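You operate a simulated robot arm through the tools that you are given. There is no shell and no other tool. Be economical: measure what you need, move in short steps, check, and stop when the job is done.

You run a simulated robot arm. Do the job below in one go: nothing can be reset, and whatever is moved stays where it is left.

Task
Empty the cream pan into the brown bin, the red pan into the yellow bin, and wipe the oil spots.
Fine: the bins on the parts bench; blue pad; pans and pad back; spill none; leave the blue bin. What is to be rubbed or washed off counts as gone when no trace of it is left.

It is judged by the outcome, as a careful person would: the job done as asked, and still so three seconds after it is handed in. It fails if anything else is knocked over, pushed out of place, dropped, spilled or broken.

Robot
A 7-joint arm with a two-finger parallel gripper, fixed in place. Base frame: the origin is at the foot of the arm, x ahead of it, y to its left, z up; the work surface is at about z = 0.76. Lengths are in m, angles in rad, forces in N, time in s.
With the tool pointing down near the work surface it reaches from about 0.2 to 0.74 m from the base axis. Its first joint turns from -2.897 to 2.897 rad. Payload 1.57 kg.
The TCP is the grasp point between the finger pads, 0.03 m short of the fingertips. In the tool frame z runs along the fingers and y along their closing line. The gripper opens to 0.11 m. The fingers are 0.024 m wide and 0.012 m thick; the gripper's body (0.048 by 0.112 m) begins 0.078 m behind the TCP.
Orientation is that of the tool frame in the base frame, as [roll, pitch, yaw] about the fixed x, y, z axes, in that order (R = Rz(yaw) Ry(pitch) Rx(roll)). With the fingers straight down and closing along the base's y, the tool's x points along the base's -x, its y along +y and its z along -z.

Tools
- The arm moves only by the tool jog_arm. Its argument "commands" is text: rows parted by semicolons, each of 7 numbers parted by spaces: the shift along the tool's x, y, z in m, then the turn, a rotation vector about the tool's x, y, z in rad, then the finger opening in m, from 0 to 0.11. In form: dx dy dz wx wy wz claw; .... A call has 1 to 12 rows; each row is the pose to reach, as a shift and turn from the pose commanded when the call began, along the tool's axes at that moment. A row lasts 0.2 s, in which the tool goes at most 0.05 m and 0.15 rad; a call with a longer step from one row to the next is refused whole, and so is a gripper value outside its range. A pose out of reach is approached as far as the arm can. The call stops where the force on the tool passes 90 N (or 10 N more than at its start, if that is more) or the arm is blocked; 0.2 s more then pass. Each finger travels about 0.045 m/s and halts on what it meets, pressing with about 27 N; the grip force reading is that of the motor and also rises with nothing between the fingers. The clock runs only during rows and for 0.2 s after the last one: add rows that repeat a pose to give the fingers time. It gives the time, the measured TCP pose, the force on the tool (base axes), the opening and the grip force at its end, in the units of the frame above (readings bear some noise), with the torque about the TCP (base axes, N m) and any sound that the robot's microphone picked up, and new pictures: "show" is both (left out), scene, wrist or none.
- Cameras (640 x 400 px; columns grow to the right, rows downward): "scene" is fixed at [0.4002, 0.4982, 1.4964]; the picture's right is [-1.00, -0.00, 0.00], its down [-0.00, 0.59, -0.80] and it looks along [0.00, -0.80, -0.59] (base axes); focal length 336 px, centre (320, 200). "wrist" rides on the gripper at [0.07, 0.016, -0.141] in the tool frame; the picture's right is [-0.23, 0.97, 0.00], its down [-0.86, -0.20, -0.48] and it looks along [-0.47, -0.11, 0.88] (tool axes); focal length 222 px, centre (320, 200). There is no depth. A picture from a camera that has moved, and an enlarged one, comes with that camera's place and axes in the base frame and with its lens.
- move_column(by): slides the trunk up (or, below 0, down) by that many m; the arm rides with it, the base frame stays. It gives what a move gives, with no picture.
- inspect(camera, box): a new picture of the part [left, top, right, bottom] of that camera's present view, enlarged. It takes no simulated time.
- hand_in(): hands the job in; it is judged then, once.

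Work in short steps. Places have to be worked out from the pictures, the camera data and where the tool is seen: move nearer, look again, correct. Check each grasp and each placing, and mend what went wrong. You have 120 turns and 200 pictures in all, those below and enlarged ones among them. Open the gripper and draw the arm clear of the work before you hand the job in, unless the task says otherwise; then end with one line.

The tools are called after "Emit:" as a command line: name --argument value ..., lists and objects as JSON in quotes. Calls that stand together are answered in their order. jog_arm: Moves the arm, as the interface text tells. Its arguments: {"type":"object","properties":{"commands":{"type":"string"},"show":{"type":"string","enum":["both","scene","wrist","none"]}},"required":["commands"]} The other tools are called the same way: move_column (by) slides the trunk up or down; inspect (camera, box) takes an enlarged picture of a part of a camera's view; hand_in () hands the job in.

At the start:

```text
time: 0.0
ee_pos: [0.3426, -0.358, 1.1556]
tool_rot: [3.141, 0.001, 3.141]
wrist_force: [-0.3, -0.2, 0.2]
torque: [0.01, 0.01, 0.03]
grip_width: 0.1099
grip_force: 0.1
trunk travel left (down, up): [-0.525, 0.065]
```

scene: 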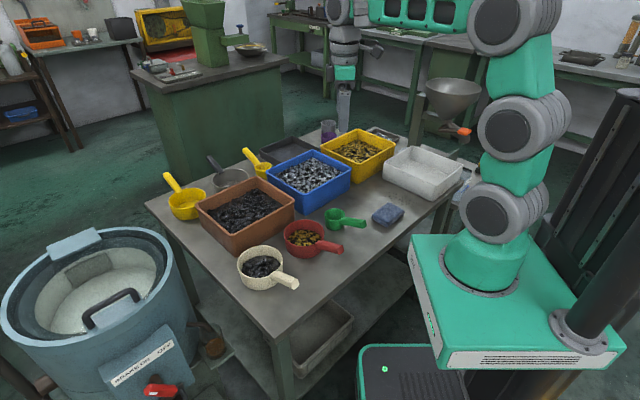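
wrist: 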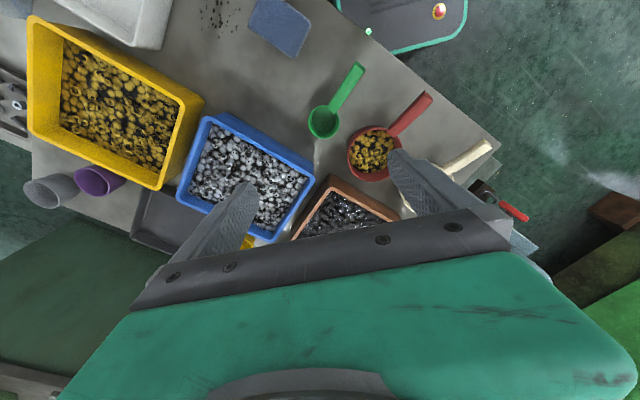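

I'll start by enlarging the bench in both views to find the pans, bins, pad and oil spots.

Emit:
inspect --camera "scene" --box '[140, 110, 480, 322]'

Emit:
inspect --camera "wrist" --box '[180, 0, 540, 225]'

```text
1.88 times, centred on (310, 216) of scene
camera zoom: at [0.4002, 0.4982, 1.4964], right [-1.0, 0.0, 0.0], down [0.0, 0.59, -0.8], along [0.0, -0.8, -0.59], focal length 633 px, centre (339, 170)
```

zoom: 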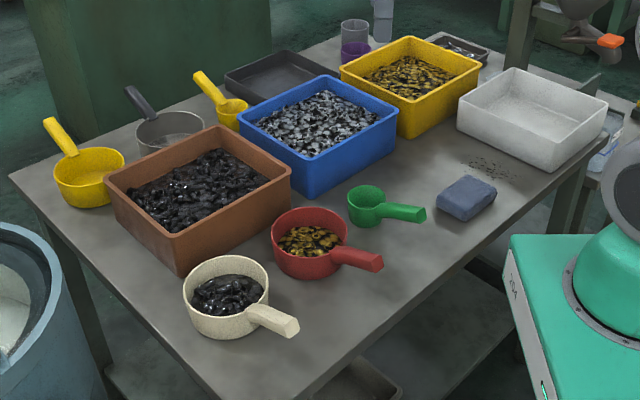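

```text
1.78 times, centred on (360, 112) of wrist
camera zoom: at [0.274, -0.343, 1.2963], right [0.23, 0.97, 0.0], down [0.86, -0.2, 0.48], along [0.47, -0.11, -0.88], focal length 395 px, centre (249, 356)
```

zoom: 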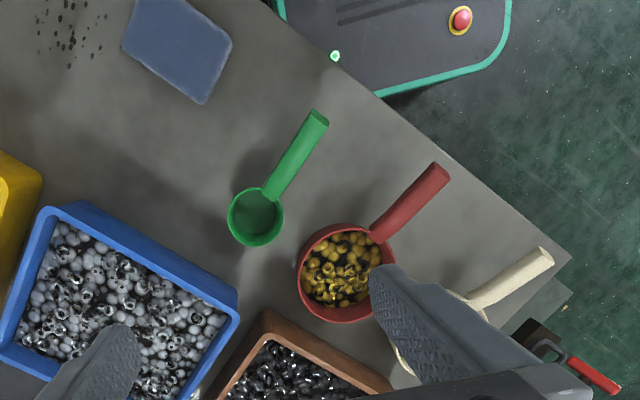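

The dark spots lie beside the blue pad, near (0.10, -0.51). I'll bring the wrist camera over that area and zoom in on the spots and pans.

Emit:
jog_arm --commands "0.04 -0.011 0.02 0 0 0 0.11;0.08 -0.022 0.04 0 0 0 0.11;0.12 -0.033 0.06 0 0 0 0.11;0.16 -0.044 0.08 0 0 0 0.11;0.20 -0.055 0.10 0 0 0 0.11;0.24 -0.066 0.12 0 0 0 0.11;0.28 -0.077 0.14 0 0 0 0.11;0.31 -0.085 0.15 0 0 0 0.11"

Emit:
inspect --camera "scene" --box '[360, 160, 480, 235]'

Emit:
inspect --camera "scene" --box '[225, 200, 385, 300]'

```text
time: 1.8
ee_pos: [0.0322, -0.4461, 1.0064]
tool_rot: [3.141, 0.001, -3.139]
wrist_force: [-0.8, 0.8, 0.0]
torque: [0.02, -0.01, 0.01]
grip_width: 0.1102
grip_force: 0.1
trunk travel left (down, up): [-0.525, 0.065]
camera wrist: at [-0.0368, -0.4295, 1.1473], right [0.23, 0.97, 0.0], down [0.86, -0.2, 0.48], along [0.47, -0.11, -0.88], focal length 222 px, centre (320, 200)
```

scene: 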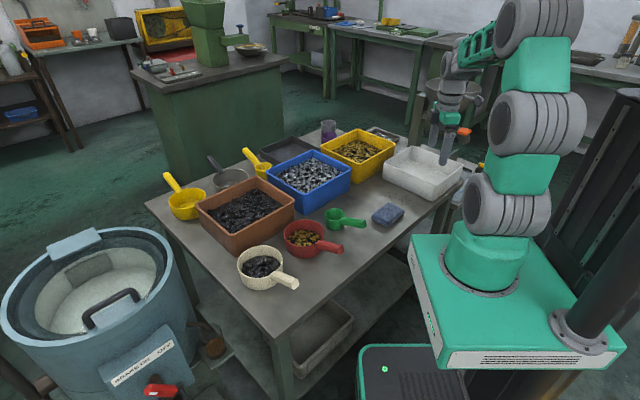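
wrist: 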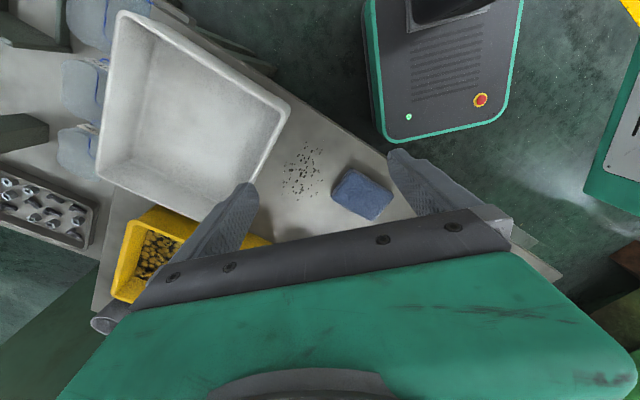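

```text
5.33 times, centred on (420, 198) of scene
camera zoom: at [0.4002, 0.4982, 1.4964], right [-1.0, 0.0, 0.0], down [0.0, 0.59, -0.8], along [0.0, -0.8, -0.59], focal length 1793 px, centre (-213, 213)
```

zoom: 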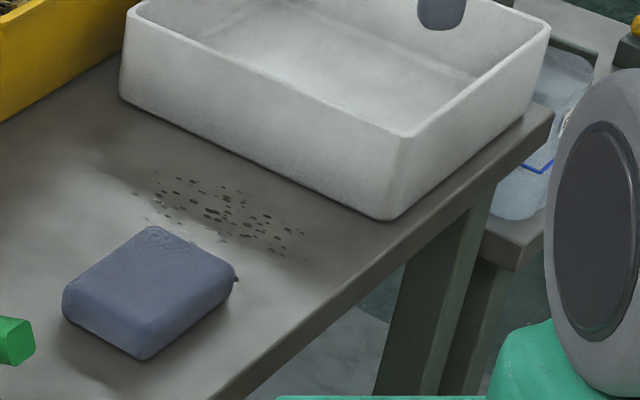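

```text
4.00 times, centred on (305, 250) of scene
camera zoom: at [0.4002, 0.4982, 1.4964], right [-1.0, 0.0, 0.0], down [0.0, 0.59, -0.8], along [0.0, -0.8, -0.59], focal length 1345 px, centre (380, 0)
```

zoom: 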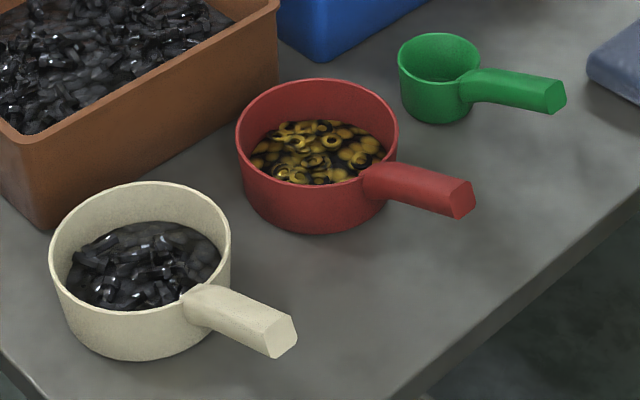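

Triangulating from both views puts the pad at about (0.172, -0.391), its long side along roughly 42°, with the spots at u≈-0.266 just behind it. I'll turn the gripper to close across the pad's short side and hover above it.

Emit:
jog_arm --commands "-0.02 0.008 0.012 0 0 -0.115 0.11;-0.04 0.016 0.024 0 0 -0.23 0.11;-0.06 0.024 0.036 0 0 -0.345 0.11;-0.08 0.031 0.048 0 0 -0.46 0.11;-0.10 0.039 0.06 0 0 -0.575 0.11;-0.12 0.047 0.073 0 0 -0.69 0.11;-0.14 0.055 0.086 0 0 -0.805 0.11;-0.14 0.055 0.086 0 0 -0.805 0.11"

```text
time: 3.6
ee_pos: [0.1727, -0.3897, 0.9189]
tool_rot: [-3.141, -0.001, -2.335]
wrist_force: [-0.6, 0.3, -0.4]
torque: [-0.01, 0.0, -0.03]
grip_width: 0.1099
grip_force: 0.1
trunk travel left (down, up): [-0.525, 0.065]
camera wrist: at [0.1139, -0.4282, 1.0603], right [-0.55, 0.84, 0.0], down [0.74, 0.48, 0.48], along [0.4, 0.26, -0.88], focal length 222 px, centre (320, 200)
```

scene: 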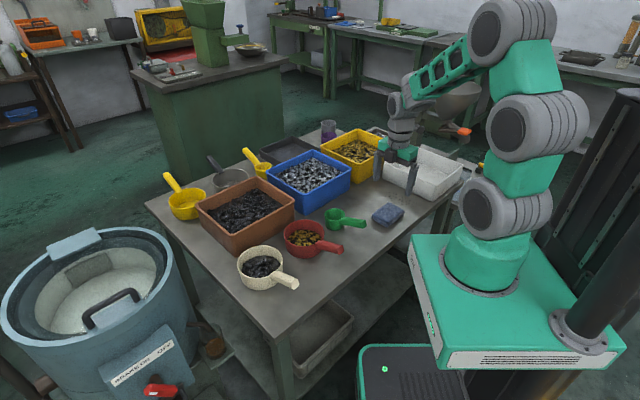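
wrist: 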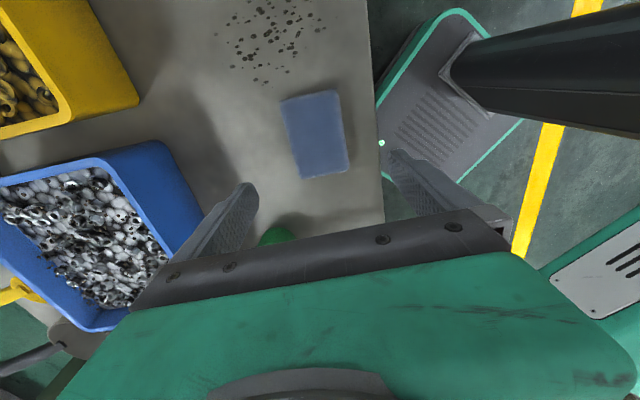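

The pad's centre refines to about (0.168, -0.396), well aligned with the fingers. I'll descend to z≈0.80 and close.

Emit:
jog_arm --commands "0.006 0 0.04 0 0 0 0.11;0.006 0 0.08 0 0 0 0.11;0.006 0 0.1 0 0 0 0.11;0.006 0 0.119 0 0 0 0.11;0.006 0 0.119 0 0 0 0.09;0.006 0 0.119 0 0 0 0.05;0.006 0 0.119 0 0 0 0.04;0.006 0 0.119 0 0 0 0.04;0.006 0 0.119 0 0 0 0.04;0.006 0 0.119 0 0 0 0.04"

Emit:
inspect --camera "scene" --box '[340, 150, 460, 225]'

```text
time: 5.8
ee_pos: [0.1682, -0.3939, 0.7983]
tool_rot: [-3.141, 0.0, -2.336]
wrist_force: [0.4, -0.3, 0.3]
torque: [0.01, 0.02, 0.01]
grip_width: 0.0691
grip_force: 27.0
trunk travel left (down, up): [-0.525, 0.065]
camera wrist: at [0.1091, -0.4325, 0.9396], right [-0.55, 0.84, 0.0], down [0.74, 0.48, 0.48], along [0.4, 0.26, -0.88], focal length 222 px, centre (320, 200)
```

scene: 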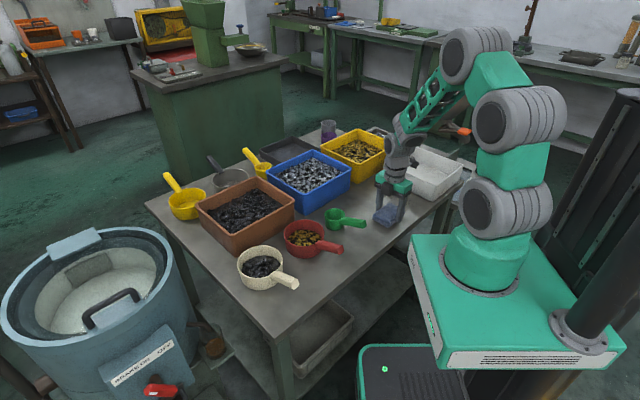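
wrist: 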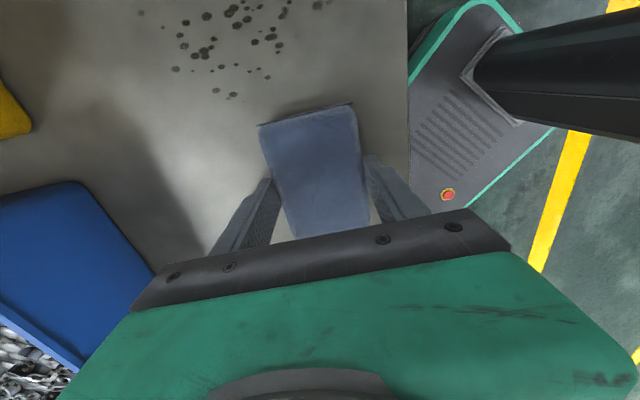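

```text
5.33 times, centred on (400, 188) of scene
camera zoom: at [0.4002, 0.4982, 1.4964], right [-1.0, 0.0, 0.0], down [0.0, 0.59, -0.8], along [0.0, -0.8, -0.59], focal length 1793 px, centre (-107, 267)
```

zoom: 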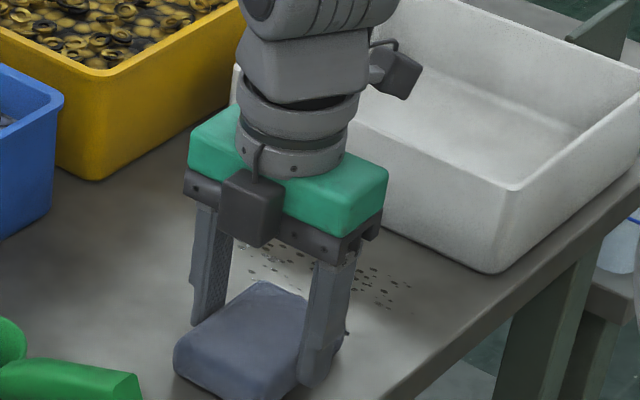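

The pad is held (width 0.069), and its home pose is TCP (0.168, -0.394, 0.798). I'll lift it, carry it to the near end of the spots and set it down with light pressure.

Emit:
jog_arm --commands "0 0 -0.03 0 0 0 0.04;0.035 -0.033 -0.03 0 0 0 0.04;0.07 -0.066 -0.03 0 0 0 0.04;0.098 -0.1 -0.03 0 0 0 0.04;0.098 -0.105 -0.01 0 0 0 0.04;0.098 -0.105 0.002 0 0 0 0.04;0.098 -0.105 0.005 0 0 0 0.04" --show "wrist"

```text
time: 7.4
ee_pos: [0.1769, -0.5378, 0.7977]
tool_rot: [-3.136, -0.003, -2.335]
wrist_force: [-2.7, 8.5, 27.5]
torque: [0.74, 0.15, -0.02]
grip_width: 0.0691
grip_force: 27.1
trunk travel left (down, up): [-0.525, 0.065]
camera wrist: at [0.1176, -0.575, 0.9392], right [-0.55, 0.84, -0.01], down [0.74, 0.48, 0.48], along [0.4, 0.26, -0.88], focal length 222 px, centre (320, 200)
```

wrist: 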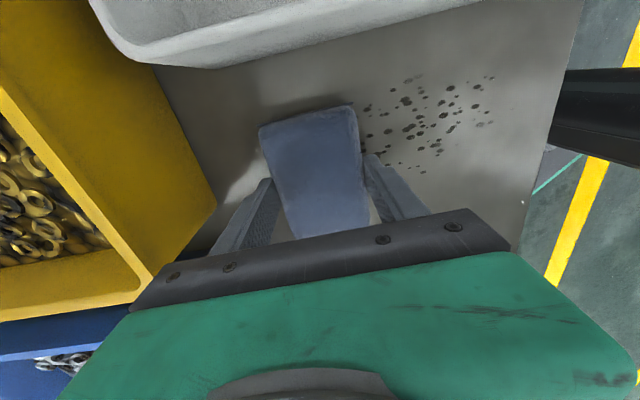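

The pad presses with about 27 N and the spots lie to its right in the view. I'll sweep across them.

Emit:
jog_arm --commands "0 0.025 0 0 0 0 0.04;0 0.05 0 0 0 0 0.04;0 0.075 0 0 0 0 0.04;0 0.1 0 0 0 0 0.04;0 0.125 0 0 0 0 0.04;0 0.148 0 0 0 0 0.04;0.01 0.148 0 0 0 0 0.04;0.02 0.148 0 0 0 0 0.04" --show "wrist"

```text
time: 9.2
ee_pos: [0.0552, -0.4443, 0.7926]
tool_rot: [3.135, 0.003, -2.339]
wrist_force: [5.7, 9.6, 23.0]
torque: [0.54, -0.42, 0.08]
grip_width: 0.0693
grip_force: 27.2
trunk travel left (down, up): [-0.525, 0.065]
camera wrist: at [-0.0037, -0.4851, 0.9342], right [-0.54, 0.84, 0.01], down [0.74, 0.48, 0.48], along [0.4, 0.27, -0.88], focal length 222 px, centre (320, 200)
```

wrist: 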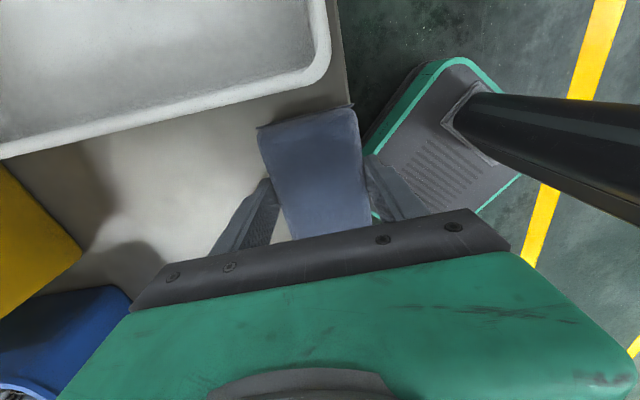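

The spots look gone. I'll sweep back along the offset line to be sure, then lift and look.

Emit:
jog_arm --commands "0 -0.025 0 0 0 0 0.04;0 -0.05 0 0 0 0 0.04;0 -0.075 0 0 0 0 0.04;0 -0.1 0 0 0 0 0.04;0 -0.125 0 0 0 0 0.04;0 -0.145 0 0 0 0 0.04;-0.02 -0.12 0 0 0 0 0.04;-0.025 -0.09 0 0 0 0 0.04;-0.025 -0.06 0 0 0 0 0.04;-0.025 -0.03 0 0 0 0 0.04;-0.025 -0.005 0 0 0 0 0.04;-0.05 -0.03 -0.04 0 0 0 0.04"

Emit:
inspect --camera "scene" --box '[360, 160, 480, 235]'

Emit:
inspect --camera "wrist" --box '[80, 0, 400, 200]'

```text
refused: row 12 steps farther than a row can; nothing moved
```

```text
5.33 times, centred on (420, 198) of scene
camera zoom: at [0.4002, 0.4982, 1.4964], right [-1.0, 0.0, 0.0], down [0.0, 0.59, -0.8], along [0.0, -0.8, -0.59], focal length 1793 px, centre (-213, 213)
```

zoom: 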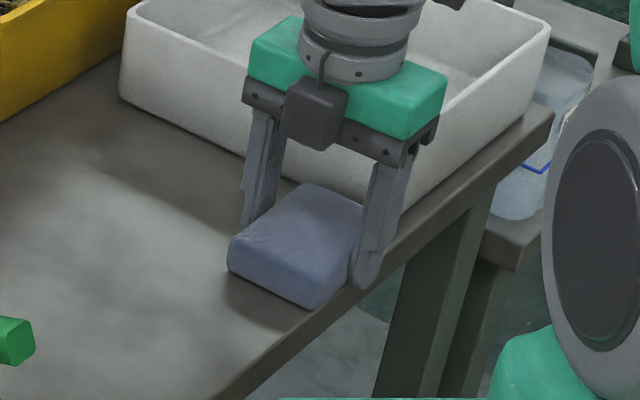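

```text
2.00 times, centred on (240, 100) of wrist
camera zoom: at [-0.0037, -0.4851, 0.9342], right [-0.54, 0.84, 0.01], down [0.74, 0.48, 0.48], along [0.4, 0.27, -0.88], focal length 444 px, centre (480, 400)
```

zoom: 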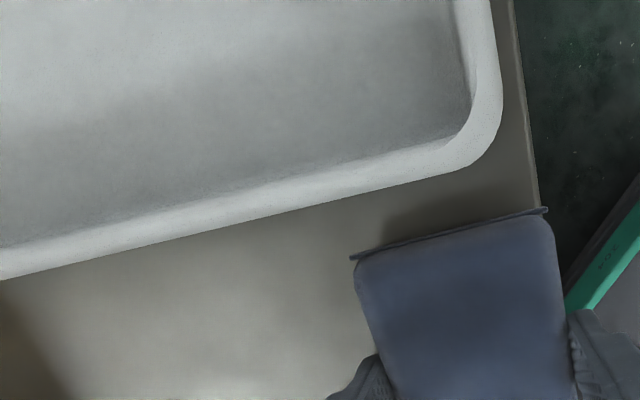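

The last row was too long, so the call was refused. I'll resend it with a shorter lift.

Emit:
jog_arm --commands "0 -0.025 0 0 0 0 0.04;0 -0.05 0 0 0 0 0.04;0 -0.075 0 0 0 0 0.04;0 -0.1 0 0 0 0 0.04;0 -0.125 0 0 0 0 0.04;0 -0.145 0 0 0 0 0.04;-0.02 -0.12 0 0 0 0 0.04;-0.025 -0.09 0 0 0 0 0.04;-0.025 -0.06 0 0 0 0 0.04;-0.025 -0.03 0 0 0 0 0.04;-0.025 -0.005 0 0 0 0 0.04;-0.025 -0.005 -0.04 0 0 0 0.04"

Emit:
inspect --camera "scene" --box '[360, 160, 480, 235]'

Emit:
inspect --camera "wrist" --box '[80, 0, 400, 200]'

```text
time: 11.8
ee_pos: [0.0749, -0.4334, 0.8339]
tool_rot: [-3.141, -0.001, -2.335]
wrist_force: [-0.4, -0.5, -1.4]
torque: [0.03, 0.02, 0.02]
grip_width: 0.0691
grip_force: 27.1
trunk travel left (down, up): [-0.525, 0.065]
camera wrist: at [0.016, -0.4728, 0.9748], right [-0.55, 0.84, 0.0], down [0.74, 0.48, 0.48], along [0.4, 0.26, -0.88], focal length 222 px, centre (320, 200)
```

scene: 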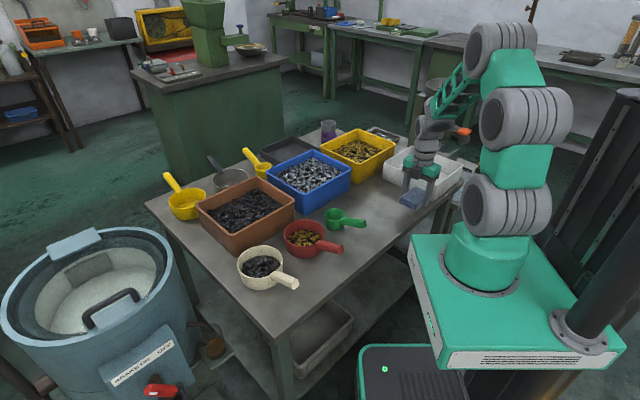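
wrist: 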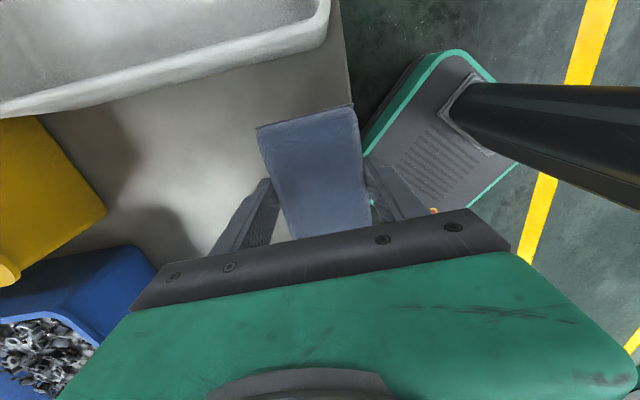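

```text
5.33 times, centred on (420, 198) of scene
camera zoom: at [0.4002, 0.4982, 1.4964], right [-1.0, 0.0, 0.0], down [0.0, 0.59, -0.8], along [0.0, -0.8, -0.59], focal length 1793 px, centre (-213, 213)
```

zoom: 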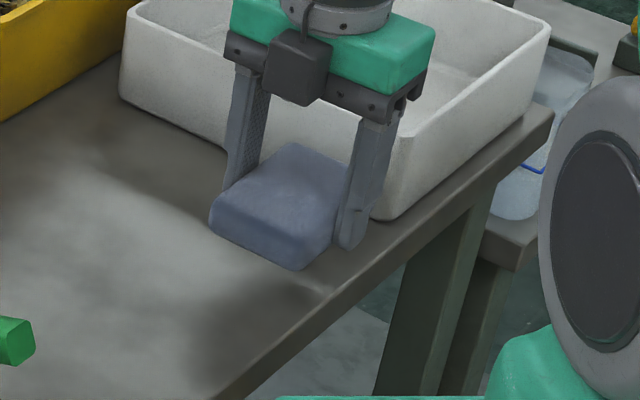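

```text
2.00 times, centred on (240, 100) of wrist
camera zoom: at [0.016, -0.4728, 0.9748], right [-0.55, 0.84, 0.0], down [0.74, 0.48, 0.48], along [0.4, 0.26, -0.88], focal length 444 px, centre (480, 400)
```

zoom: 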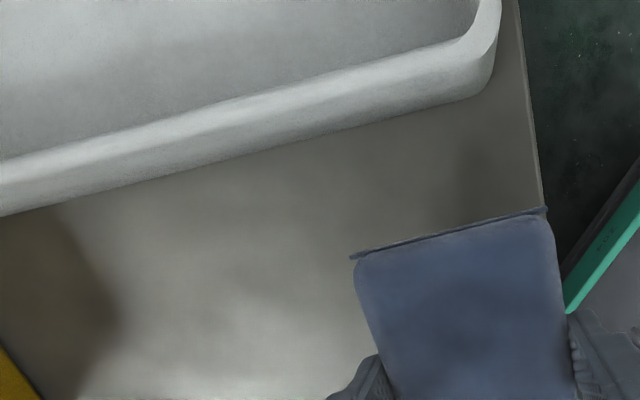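

No trace is left in either view. I'll carry the pad back to its home pose, lower it, release and rise.

Emit:
jog_arm --commands "-0.04 -0.018 0 0 0 0 0.04;-0.08 -0.035 0 0 0 0 0.04;-0.093 -0.04 0.01 0 0 0 0.04;-0.093 -0.04 0.025 0 0 0 0.04;-0.093 -0.04 0.0355 0 0 0 0.04;-0.093 -0.04 0.0355 0 0 0 0.07;-0.093 -0.04 0.0355 0 0 0 0.09;-0.093 -0.04 0.0355 0 0 0 0.11;-0.093 -0.04 0.0355 0 0 0 0.11;-0.093 -0.04 0 0 0 0 0.11;-0.093 -0.04 -0.05 0 0 0 0.11;-0.093 -0.04 -0.1 0 0 0 0.11"

Emit:
inspect --camera "scene" --box '[360, 160, 480, 235]'

```text
time: 14.4
ee_pos: [0.1716, -0.3929, 0.9325]
tool_rot: [3.139, 0.0, -2.335]
wrist_force: [0.1, 0.5, 0.2]
torque: [0.01, -0.02, 0.01]
grip_width: 0.11
grip_force: 0.1
trunk travel left (down, up): [-0.525, 0.065]
camera wrist: at [0.1117, -0.4327, 1.0732], right [-0.55, 0.84, 0.0], down [0.74, 0.48, 0.48], along [0.4, 0.26, -0.88], focal length 222 px, centre (320, 200)
```

scene: 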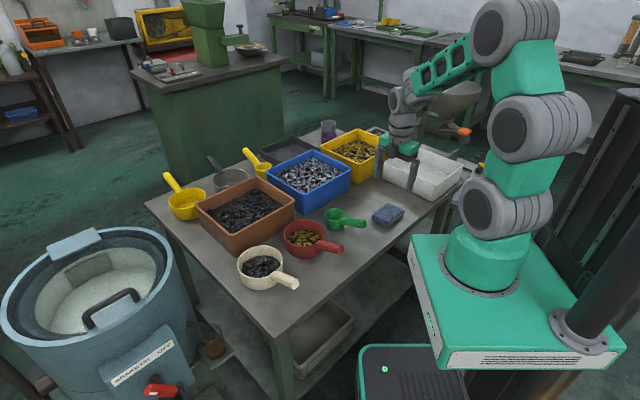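
wrist: 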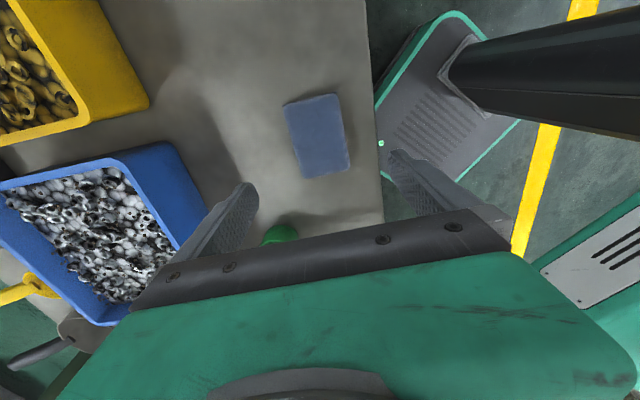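

```text
5.33 times, centred on (420, 198) of scene
camera zoom: at [0.4002, 0.4982, 1.4964], right [-1.0, 0.0, 0.0], down [0.0, 0.59, -0.8], along [0.0, -0.8, -0.59], focal length 1793 px, centre (-213, 213)
```

zoom: 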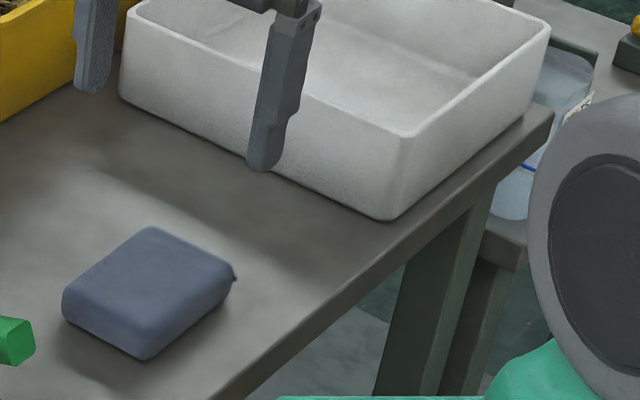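

The pad is back in place and the bench is clean. For the red pan, I put the rim centre near (0.447, -0.272) and the handle along (-0.87, 0.50). I'll hover over the handle with tool x pointing towards the pan.

Emit:
jog_arm --commands "-0.021 -0.002 0 0 0 -0.14 0.11;-0.042 -0.004 0 0 0 -0.28 0.11;-0.064 -0.006 0 0 0 -0.42 0.11;-0.085 -0.008 0 0 0 -0.56 0.11;-0.106 -0.01 0 0 0 -0.70 0.11;-0.127 -0.012 0 0 0 -0.84 0.11;-0.149 -0.014 0 0 0 -0.98 0.11;-0.17 -0.016 0 0 0 -1.12 0.11;-0.191 -0.018 0 0 0 -1.26 0.11;-0.212 -0.02 0 0 0 -1.40 0.11;-0.234 -0.022 0 0 0 -1.54 0.11;-0.255 -0.023 0 0 0 -1.68 0.11"

```text
time: 17.0
ee_pos: [0.3439, -0.2452, 0.9347]
tool_rot: [-3.141, 0.0, -0.845]
wrist_force: [0.6, 0.7, 0.3]
torque: [-0.02, -0.01, 0.0]
grip_width: 0.11
grip_force: 0.0
out of reach, approached as far as the arm can: row 11, 12
trunk travel left (down, up): [-0.525, 0.065]
camera wrist: at [0.3788, -0.3084, 1.0764], right [-0.88, -0.48, 0.0], down [-0.42, 0.77, 0.48], along [-0.23, 0.42, -0.88], focal length 222 px, centre (320, 200)
```

scene: 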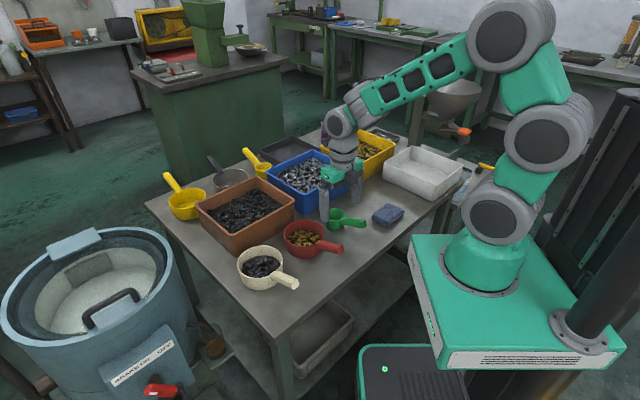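
wrist: 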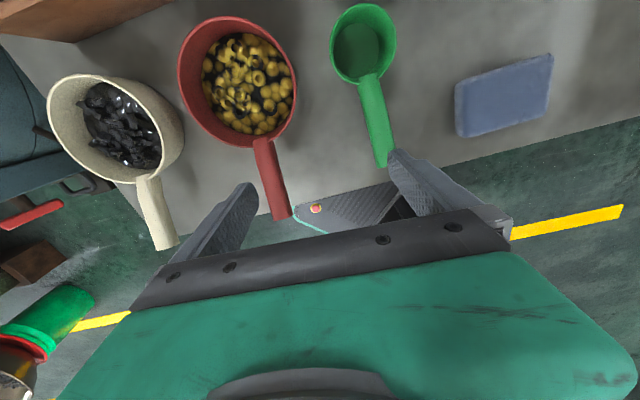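

The joint limit blocks that orientation, so I'll use the opposite one (tool x toward the handle end). This view also shows both handles slope up, with their ends near z≈0.845 and pointing along 135°. I'll turn back and hover at about (0.372, -0.183).

Emit:
jog_arm --commands "0 0 0 0 0 0.15 0.11;0 0 0 0 0 0.3 0.11;0 0 0 0 0 0.45 0.11;0 0 0 0 0 0.6 0.11;0 0 0 0 0 0.75 0.11;0 0 0 0 0 0.9 0.11;0 0 0 0 0 1.05 0.11;0 0 0 0 0 1.2 0.11;0 0 0 0 0 1.35 0.11;0 0 0 0 0 1.5 0.11;0 0 0 0 0 1.65 0.11;0 0 0 0 0 1.8 0.11" --show "none"

```text
time: 19.6
ee_pos: [0.3428, -0.2461, 0.9349]
tool_rot: [3.141, 0.001, -2.648]
wrist_force: [-0.1, -0.2, 0.1]
torque: [0.0, -0.03, -0.01]
grip_width: 0.11
grip_force: 0.2
trunk travel left (down, up): [-0.525, 0.065]
```

I'll continue turning to yaw 135° while shifting over the red handle.

Emit:
jog_arm --commands "-0.006 0.005 0 0 0 0.142 0.11;-0.012 0.01 0 0 0 0.284 0.11;-0.018 0.014 0 0 0 0.426 0.11;-0.024 0.018 0 0 0 0.568 0.11;-0.03 0.023 0 0 0 0.71 0.11;-0.036 0.028 0 0 0 0.852 0.11;-0.042 0.032 0 0 0 0.994 0.11;-0.048 0.037 0 0 0 1.136 0.11;-0.055 0.042 0 0 0 1.279 0.11;-0.055 0.042 0 0 0 1.279 0.11"

Emit:
inspect --camera "scene" --box '[225, 200, 385, 300]'

```text
time: 21.8
ee_pos: [0.3722, -0.1818, 0.9356]
tool_rot: [-3.139, 0.0, 2.357]
wrist_force: [0.7, 0.3, -0.2]
torque: [-0.01, 0.03, 0.01]
grip_width: 0.1099
grip_force: 0.2
trunk travel left (down, up): [-0.525, 0.065]
camera wrist: at [0.3345, -0.121, 1.0765], right [0.85, 0.53, 0.0], down [0.46, -0.75, 0.48], along [0.25, -0.41, -0.88], focal length 222 px, centre (320, 200)
```

scene: 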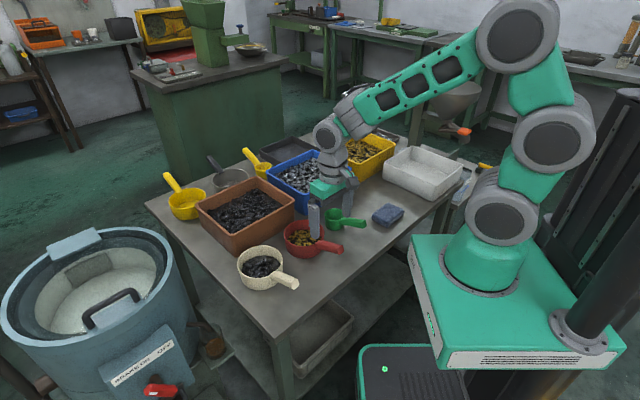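
wrist: 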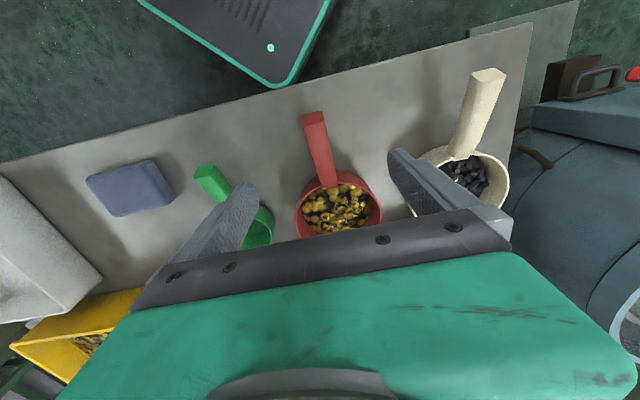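

```text
4.00 times, centred on (305, 250) of scene
camera zoom: at [0.4002, 0.4982, 1.4964], right [-1.0, 0.0, 0.0], down [0.0, 0.59, -0.8], along [0.0, -0.8, -0.59], focal length 1345 px, centre (380, 0)
```

zoom: 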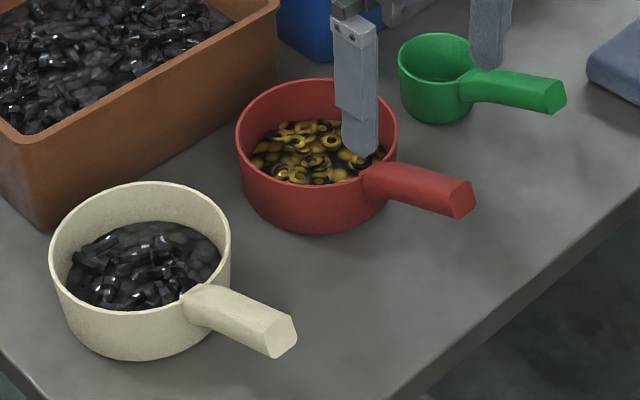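

The red handle's centre line runs right under the TCP. I'll descend to z≈0.82 and close on it.

Emit:
jog_arm --commands "0 0 0.03 0 0 0 0.08;0 0 0.06 0 0 0 0.07;0 0 0.09 0 0 0 0.07;0 0 0.105 0 0 0 0.07;0 0 0.116 0 0 0 0.07;0 0 0.116 0 0 0 0.04;0 0 0.116 0 0 0 0.0;0 0 0.116 0 0 0 0.0;0 0 0.116 0 0 0 0.0;0 0 0.116 0 0 0 0.0;0 0 0.116 0 0 0 0.0"

Emit:
inspect --camera "scene" --box '[265, 190, 385, 265]'

```text
time: 24.2
ee_pos: [0.3711, -0.1819, 0.8195]
tool_rot: [3.14, 0.0, 2.358]
wrist_force: [-0.3, 0.2, -0.4]
torque: [0.06, -0.06, 0.09]
grip_width: 0.0232
grip_force: 26.5
trunk travel left (down, up): [-0.525, 0.065]
camera wrist: at [0.3348, -0.1215, 0.9612], right [0.85, 0.53, 0.0], down [0.47, -0.74, 0.48], along [0.25, -0.41, -0.88], focal length 222 px, centre (320, 200)
```

scene: 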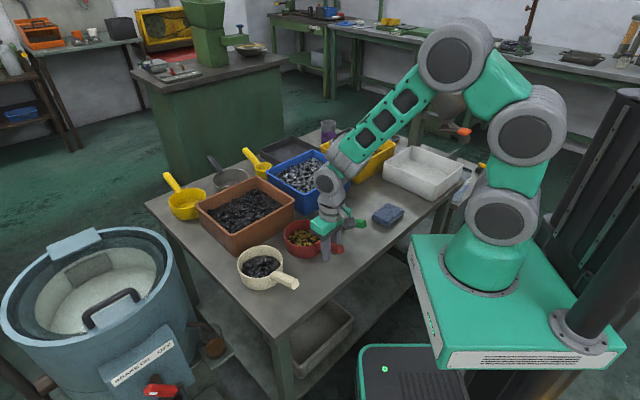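
wrist: 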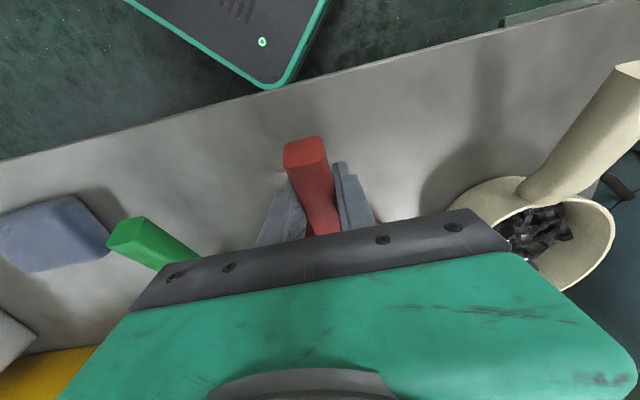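

```text
5.33 times, centred on (325, 228) of scene
camera zoom: at [0.4002, 0.4982, 1.4964], right [-1.0, 0.0, 0.0], down [0.0, 0.59, -0.8], along [0.0, -0.8, -0.59], focal length 1793 px, centre (293, 53)
```

zoom: 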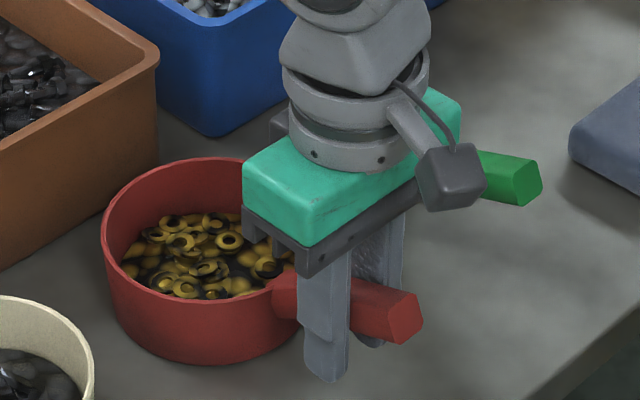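

The handle is gripped (width 0.023), and the red pan's home TCP is (0.371, -0.182, 0.8195) at yaw 2.358. I'll lift gently straight up and check that it stays level.

Emit:
jog_arm --commands "0 0 -0.005 0 0 0 0;0 0 -0.015 0 0 0 0;0 0 -0.03 0 0 0 0;0 0 -0.05 0 0 0 0;0 0 -0.075 0 0 0 0;0 0 -0.1 0 0 0 0;0 0 -0.125 0 0 0 0;0 0 -0.15 0 0 0 0;0 0 -0.17 0 0 0 0;0 0 -0.18 0 0 0 0;0 0 -0.18 0 0 0 0" --show "scene"

Emit:
inspect --camera "scene" --box '[245, 120, 405, 220]'

```text
time: 26.6
ee_pos: [0.3735, -0.1823, 0.9988]
tool_rot: [3.141, -0.001, 2.359]
wrist_force: [-0.1, 0.1, -4.0]
torque: [0.2, 0.21, 0.01]
grip_width: 0.0232
grip_force: 27.0
trunk travel left (down, up): [-0.525, 0.065]
```

scene: 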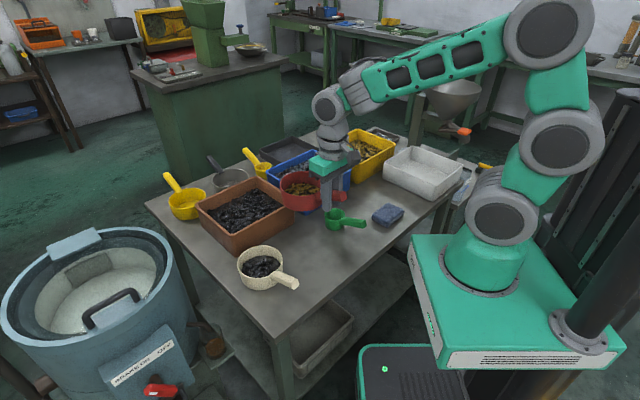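

```text
4.00 times, centred on (325, 170) of scene
camera zoom: at [0.4002, 0.4982, 1.4964], right [-1.0, 0.0, 0.0], down [0.0, 0.59, -0.8], along [0.0, -0.8, -0.59], focal length 1345 px, centre (300, 320)
```

zoom: 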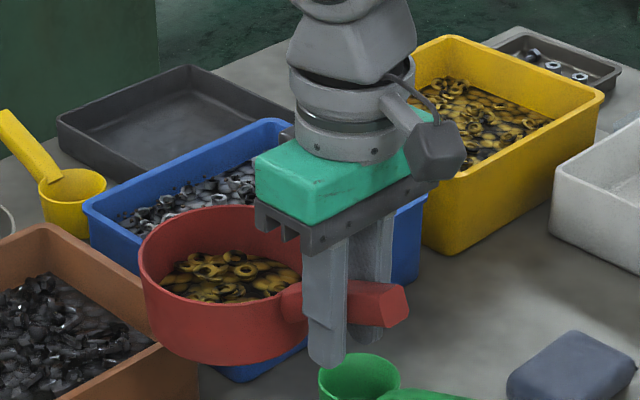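

The pan is level and weighs about 4 N. I'll carry it slowly at this height toward the yellow bin, turning so the handle lies sideways to the arm and the pan ends up on the right, over the bin.

Emit:
jog_arm --commands "-0.0113 -0.0177 0 0 0 0.095 0;-0.0227 -0.0354 0 0 0 0.191 0;-0.034 -0.0531 0 0 0 0.286 0;-0.0454 -0.0708 0 0 0 0.382 0;-0.0567 -0.0885 0 0 0 0.477 0;-0.0681 -0.1062 0 0 0 0.572 0;-0.0794 -0.1239 0 0 0 0.668 0;-0.0908 -0.1416 0 0 0 0.763 0;-0.1021 -0.1593 0 0 0 0.859 0;-0.1135 -0.177 0 0 0 0.954 0" --show "scene"

```text
time: 28.8
ee_pos: [0.3264, -0.3891, 0.998]
tool_rot: [-3.141, -0.001, 1.403]
wrist_force: [-0.3, -0.9, -2.4]
torque: [0.26, -0.01, 0.04]
grip_width: 0.0236
grip_force: 26.7
trunk travel left (down, up): [-0.525, 0.065]
```

scene: 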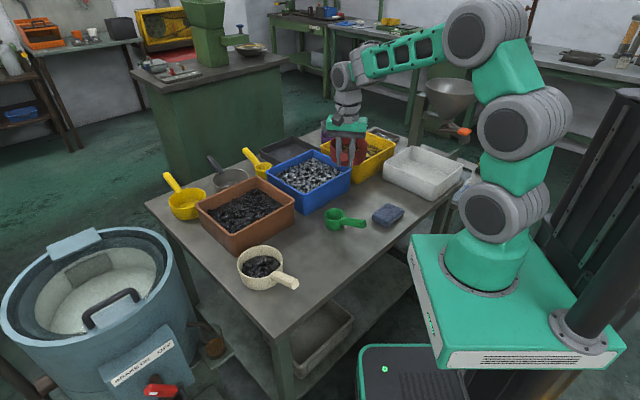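

All good. Now the second half of the transit.

Emit:
jog_arm --commands "-0.0208 -0.0006 0 0 0 0.095 0;-0.0416 -0.0012 0 0 0 0.191 0;-0.0624 -0.0018 0 0 0 0.286 0;-0.0832 -0.0024 0 0 0 0.382 0;-0.104 -0.003 0 0 0 0.477 0;-0.1248 -0.0036 0 0 0 0.572 0;-0.1456 -0.0042 0 0 0 0.668 0;-0.1664 -0.0048 0 0 0 0.763 0;-0.1872 -0.0054 0 0 0 0.859 0;-0.208 -0.006 0 0 0 0.954 0"

Emit:
inspect --camera "scene" --box '[285, 90, 445, 190]'

```text
time: 31.0
ee_pos: [0.2848, -0.5925, 0.9991]
tool_rot: [-3.141, 0.0, 0.449]
wrist_force: [0.6, -0.4, -3.1]
torque: [0.09, -0.24, 0.01]
grip_width: 0.0235
grip_force: 26.9
trunk travel left (down, up): [-0.525, 0.065]
camera wrist: at [0.3566, -0.5774, 1.14], right [0.22, -0.98, 0.0], down [-0.86, -0.19, 0.48], along [-0.47, -0.1, -0.88], focal length 222 px, centre (320, 200)
```

scene: 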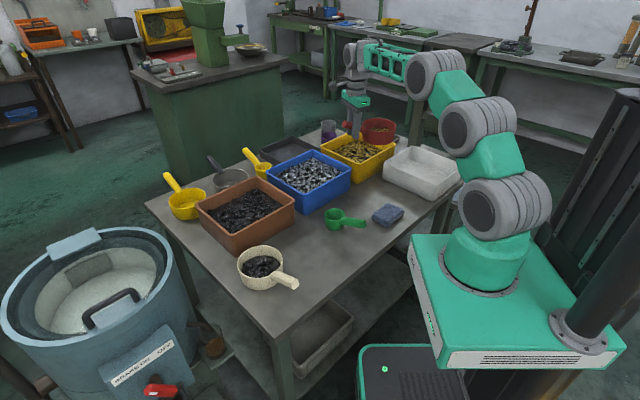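
wrist: 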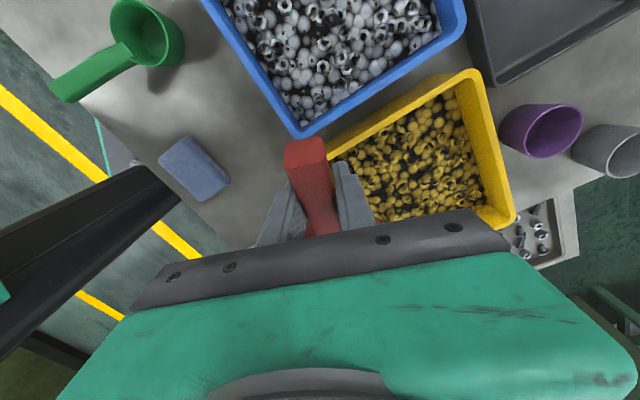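

```text
4.00 times, centred on (365, 140) of scene
camera zoom: at [0.4002, 0.4982, 1.4964], right [-1.0, 0.0, 0.0], down [0.0, 0.59, -0.8], along [0.0, -0.8, -0.59], focal length 1345 px, centre (140, 440)
```

zoom: 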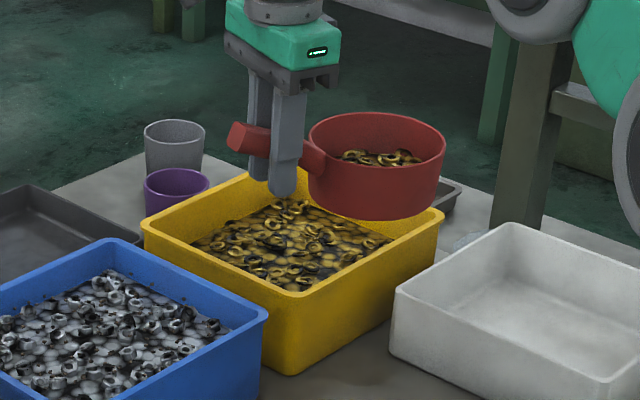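

The yellow bin's centre is confirmed at about (0.246, -0.766). I'll extend outward over it, tilting only slightly to extend the reach.

Emit:
jog_arm --commands "0 0.0185 0 -0.02 0 0 0;0 0.037 0 -0.05 0 0 0;0 0.0555 0 -0.09 0 0 0;0 0.074 0 -0.13 0 0 0;0 0.0925 0 -0.18 0 0 0;0 0.111 0 -0.22 0 0 0;0 0.13 0 -0.26 0 0 0;0 0.148 0 -0.30 0 0 0;0 0.148 0 -0.30 0 0 0"

Emit:
inspect --camera "scene" --box '[285, 80, 445, 180]'

```text
time: 33.0
ee_pos: [0.3365, -0.6982, 0.9929]
tool_rot: [2.842, 0.0, 0.451]
wrist_force: [-0.7, -0.3, -2.7]
torque: [0.14, -0.22, 0.02]
grip_width: 0.0235
grip_force: 27.1
out of reach, approached as far as the arm can: row 5, 6, 7, 8, 9
trunk travel left (down, up): [-0.525, 0.065]
camera wrist: at [0.3882, -0.6444, 1.1324], right [0.2, -0.94, 0.29], down [-0.91, -0.07, 0.4], along [-0.35, -0.34, -0.87], focal length 222 px, centre (320, 200)
```

scene: 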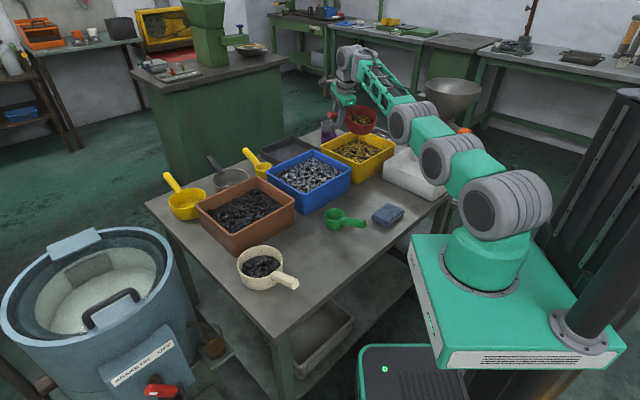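
wrist: 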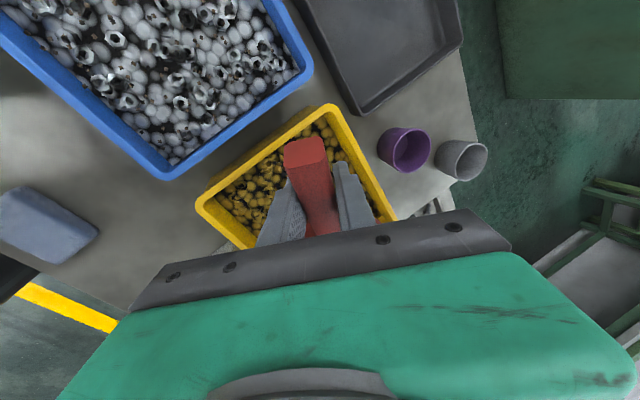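

```text
4.00 times, centred on (365, 130) of scene
camera zoom: at [0.4002, 0.4982, 1.4964], right [-1.0, 0.0, 0.0], down [0.0, 0.59, -0.8], along [0.0, -0.8, -0.59], focal length 1345 px, centre (140, 480)
```

zoom: 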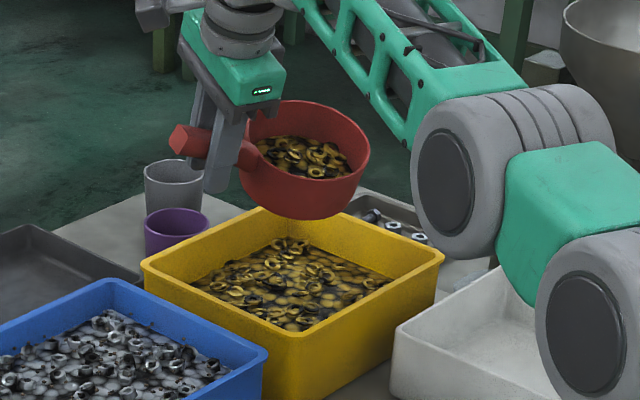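

The arm is near full extension, but the pan already sits almost over the bin's centre with its contents intact. I'll keep tilting, easing outward as the wrist comes down.

Emit:
jog_arm --commands "0 0.002 0 -0.1 0 0 0;0 0.007 0.002 -0.2 0 0 0;0 0.012 0.003 -0.3 0 0 0;0 0.018 0.005 -0.4 0 0 0;0 0.024 0.007 -0.5 0 0 0;0 0.029 0.009 -0.6 0 0 0;0 0.029 0.009 -0.7 0 0 0;0 0.029 0.009 -0.7 0 0 0"

Emit:
inspect --camera "scene" --box '[285, 80, 445, 180]'

```text
time: 34.8
ee_pos: [0.3779, -0.8144, 0.9076]
tool_rot: [2.135, 0.002, 0.453]
wrist_force: [5.6, -4.1, 7.8]
torque: [-0.56, 0.56, 0.68]
grip_width: 0.028
grip_force: 27.2
out of reach, approached as far as the arm can: row 2, 3, 4, 5, 6, 7, 8
trunk travel left (down, up): [-0.525, 0.065]
camera wrist: at [0.3922, -0.6845, 0.996], right [0.02, -0.57, 0.82], down [-0.99, 0.09, 0.09], along [-0.12, -0.82, -0.56], focal length 222 px, centre (320, 200)
```

scene: 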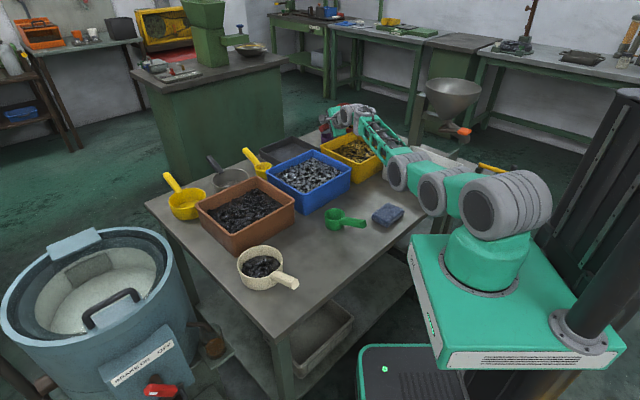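
wrist: 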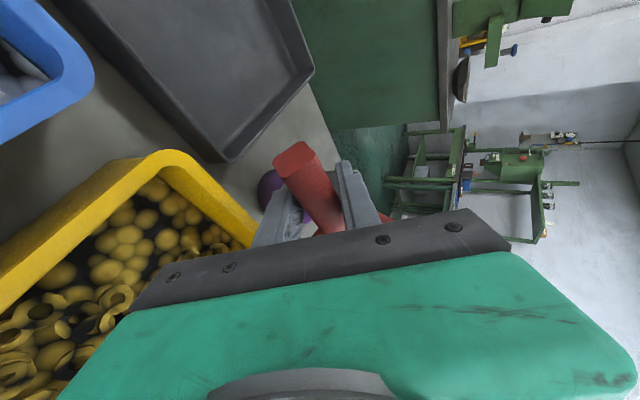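

```text
4.00 times, centred on (365, 130) of scene
camera zoom: at [0.4002, 0.4982, 1.4964], right [-1.0, 0.0, 0.0], down [0.0, 0.59, -0.8], along [0.0, -0.8, -0.59], focal length 1345 px, centre (140, 480)
```

zoom: 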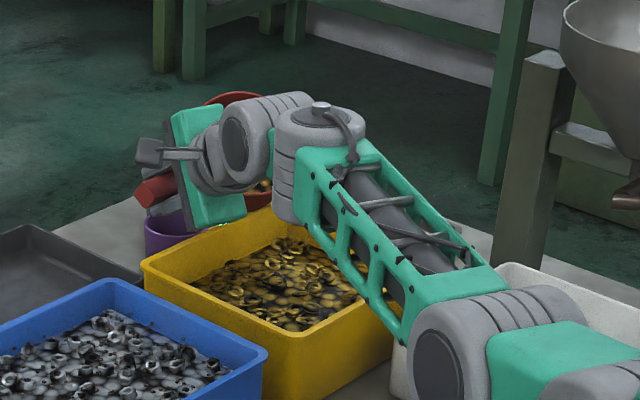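

That move went wrong. The wrist joint limit forced the arm low and outward, and the pan now touches something near the yellow bin's far side. Before moving, I'll look closely.

Emit:
inspect --camera "scene" --box '[310, 95, 374, 135]'

Emit:
inspect --camera "wrist" --box '[130, 120, 450, 320]'

```text
10.00 times, centred on (342, 115) of scene
camera zoom: at [0.4002, 0.4982, 1.4964], right [-1.0, 0.0, 0.0], down [0.0, 0.59, -0.8], along [0.0, -0.8, -0.59], focal length 3362 px, centre (100, 1050)
```

zoom: 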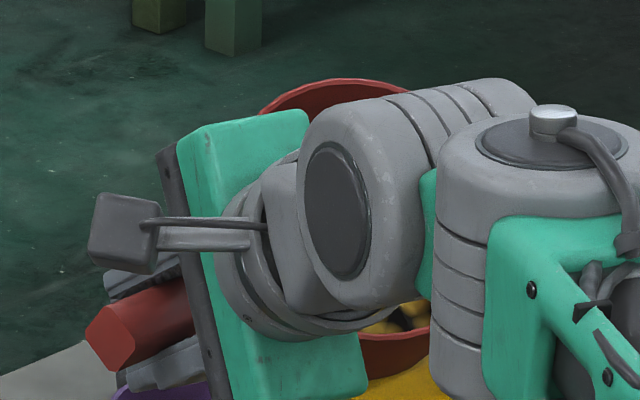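

```text
2.00 times, centred on (290, 220) of wrist
camera zoom: at [0.3922, -0.6845, 0.996], right [0.02, -0.57, 0.82], down [-0.99, 0.09, 0.09], along [-0.12, -0.82, -0.56], focal length 444 px, centre (380, 160)
```

zoom: 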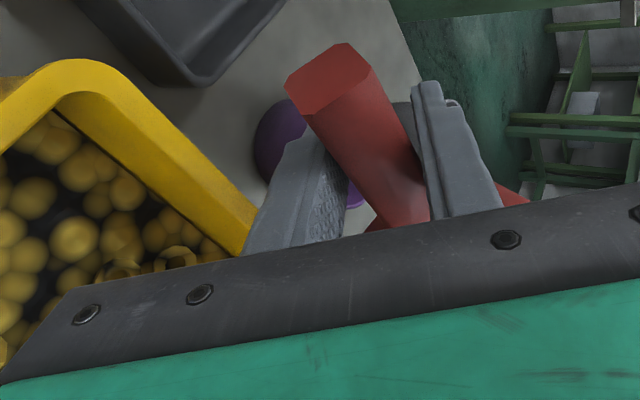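

Some contents are still in the pan, which seems to rest on the bin's far rim, and the handle has turned slightly in the fingers. I'll lift straight up a little first, with a slight un-tilt.

Emit:
jog_arm --commands "0 0.008 -0.005 0 0 0 0;0 0.017 -0.011 0.04 0 0 0;0 0.025 -0.016 0.08 0 0 0"

Emit:
inspect --camera "scene" --box '[300, 85, 396, 145]'

```text
time: 35.6
ee_pos: [0.3741, -0.8115, 0.9323]
tool_rot: [2.227, -0.003, 0.448]
wrist_force: [0.0, -0.2, -2.4]
torque: [0.19, -0.22, -0.01]
grip_width: 0.0232
grip_force: 27.1
trunk travel left (down, up): [-0.525, 0.065]
camera wrist: at [0.3942, -0.6892, 1.0324], right [0.05, -0.63, 0.77], down [-0.99, 0.08, 0.13], along [-0.15, -0.77, -0.62], focal length 222 px, centre (320, 200)
```

scene: 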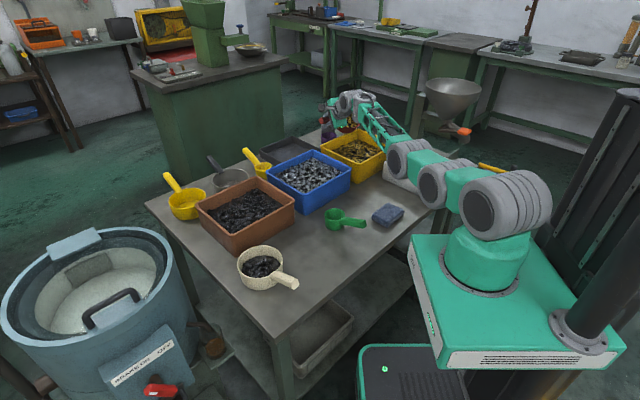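
wrist: 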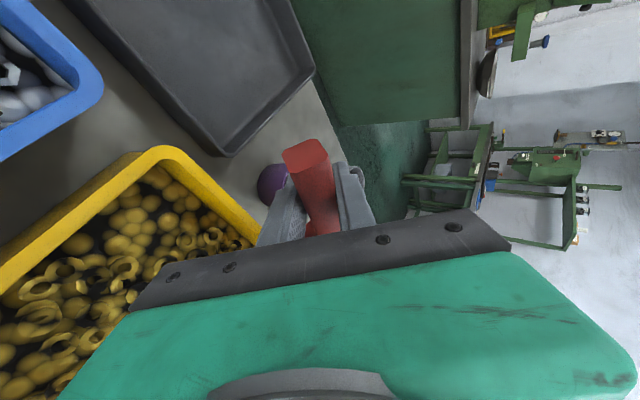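

```text
6.67 times, centred on (348, 115) of scene
camera zoom: at [0.4002, 0.4982, 1.4964], right [-1.0, 0.0, 0.0], down [0.0, 0.59, -0.8], along [0.0, -0.8, -0.59], focal length 2241 px, centre (133, 767)
```

zoom: 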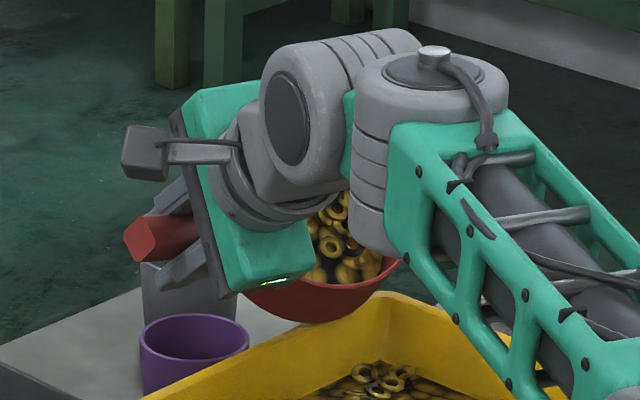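

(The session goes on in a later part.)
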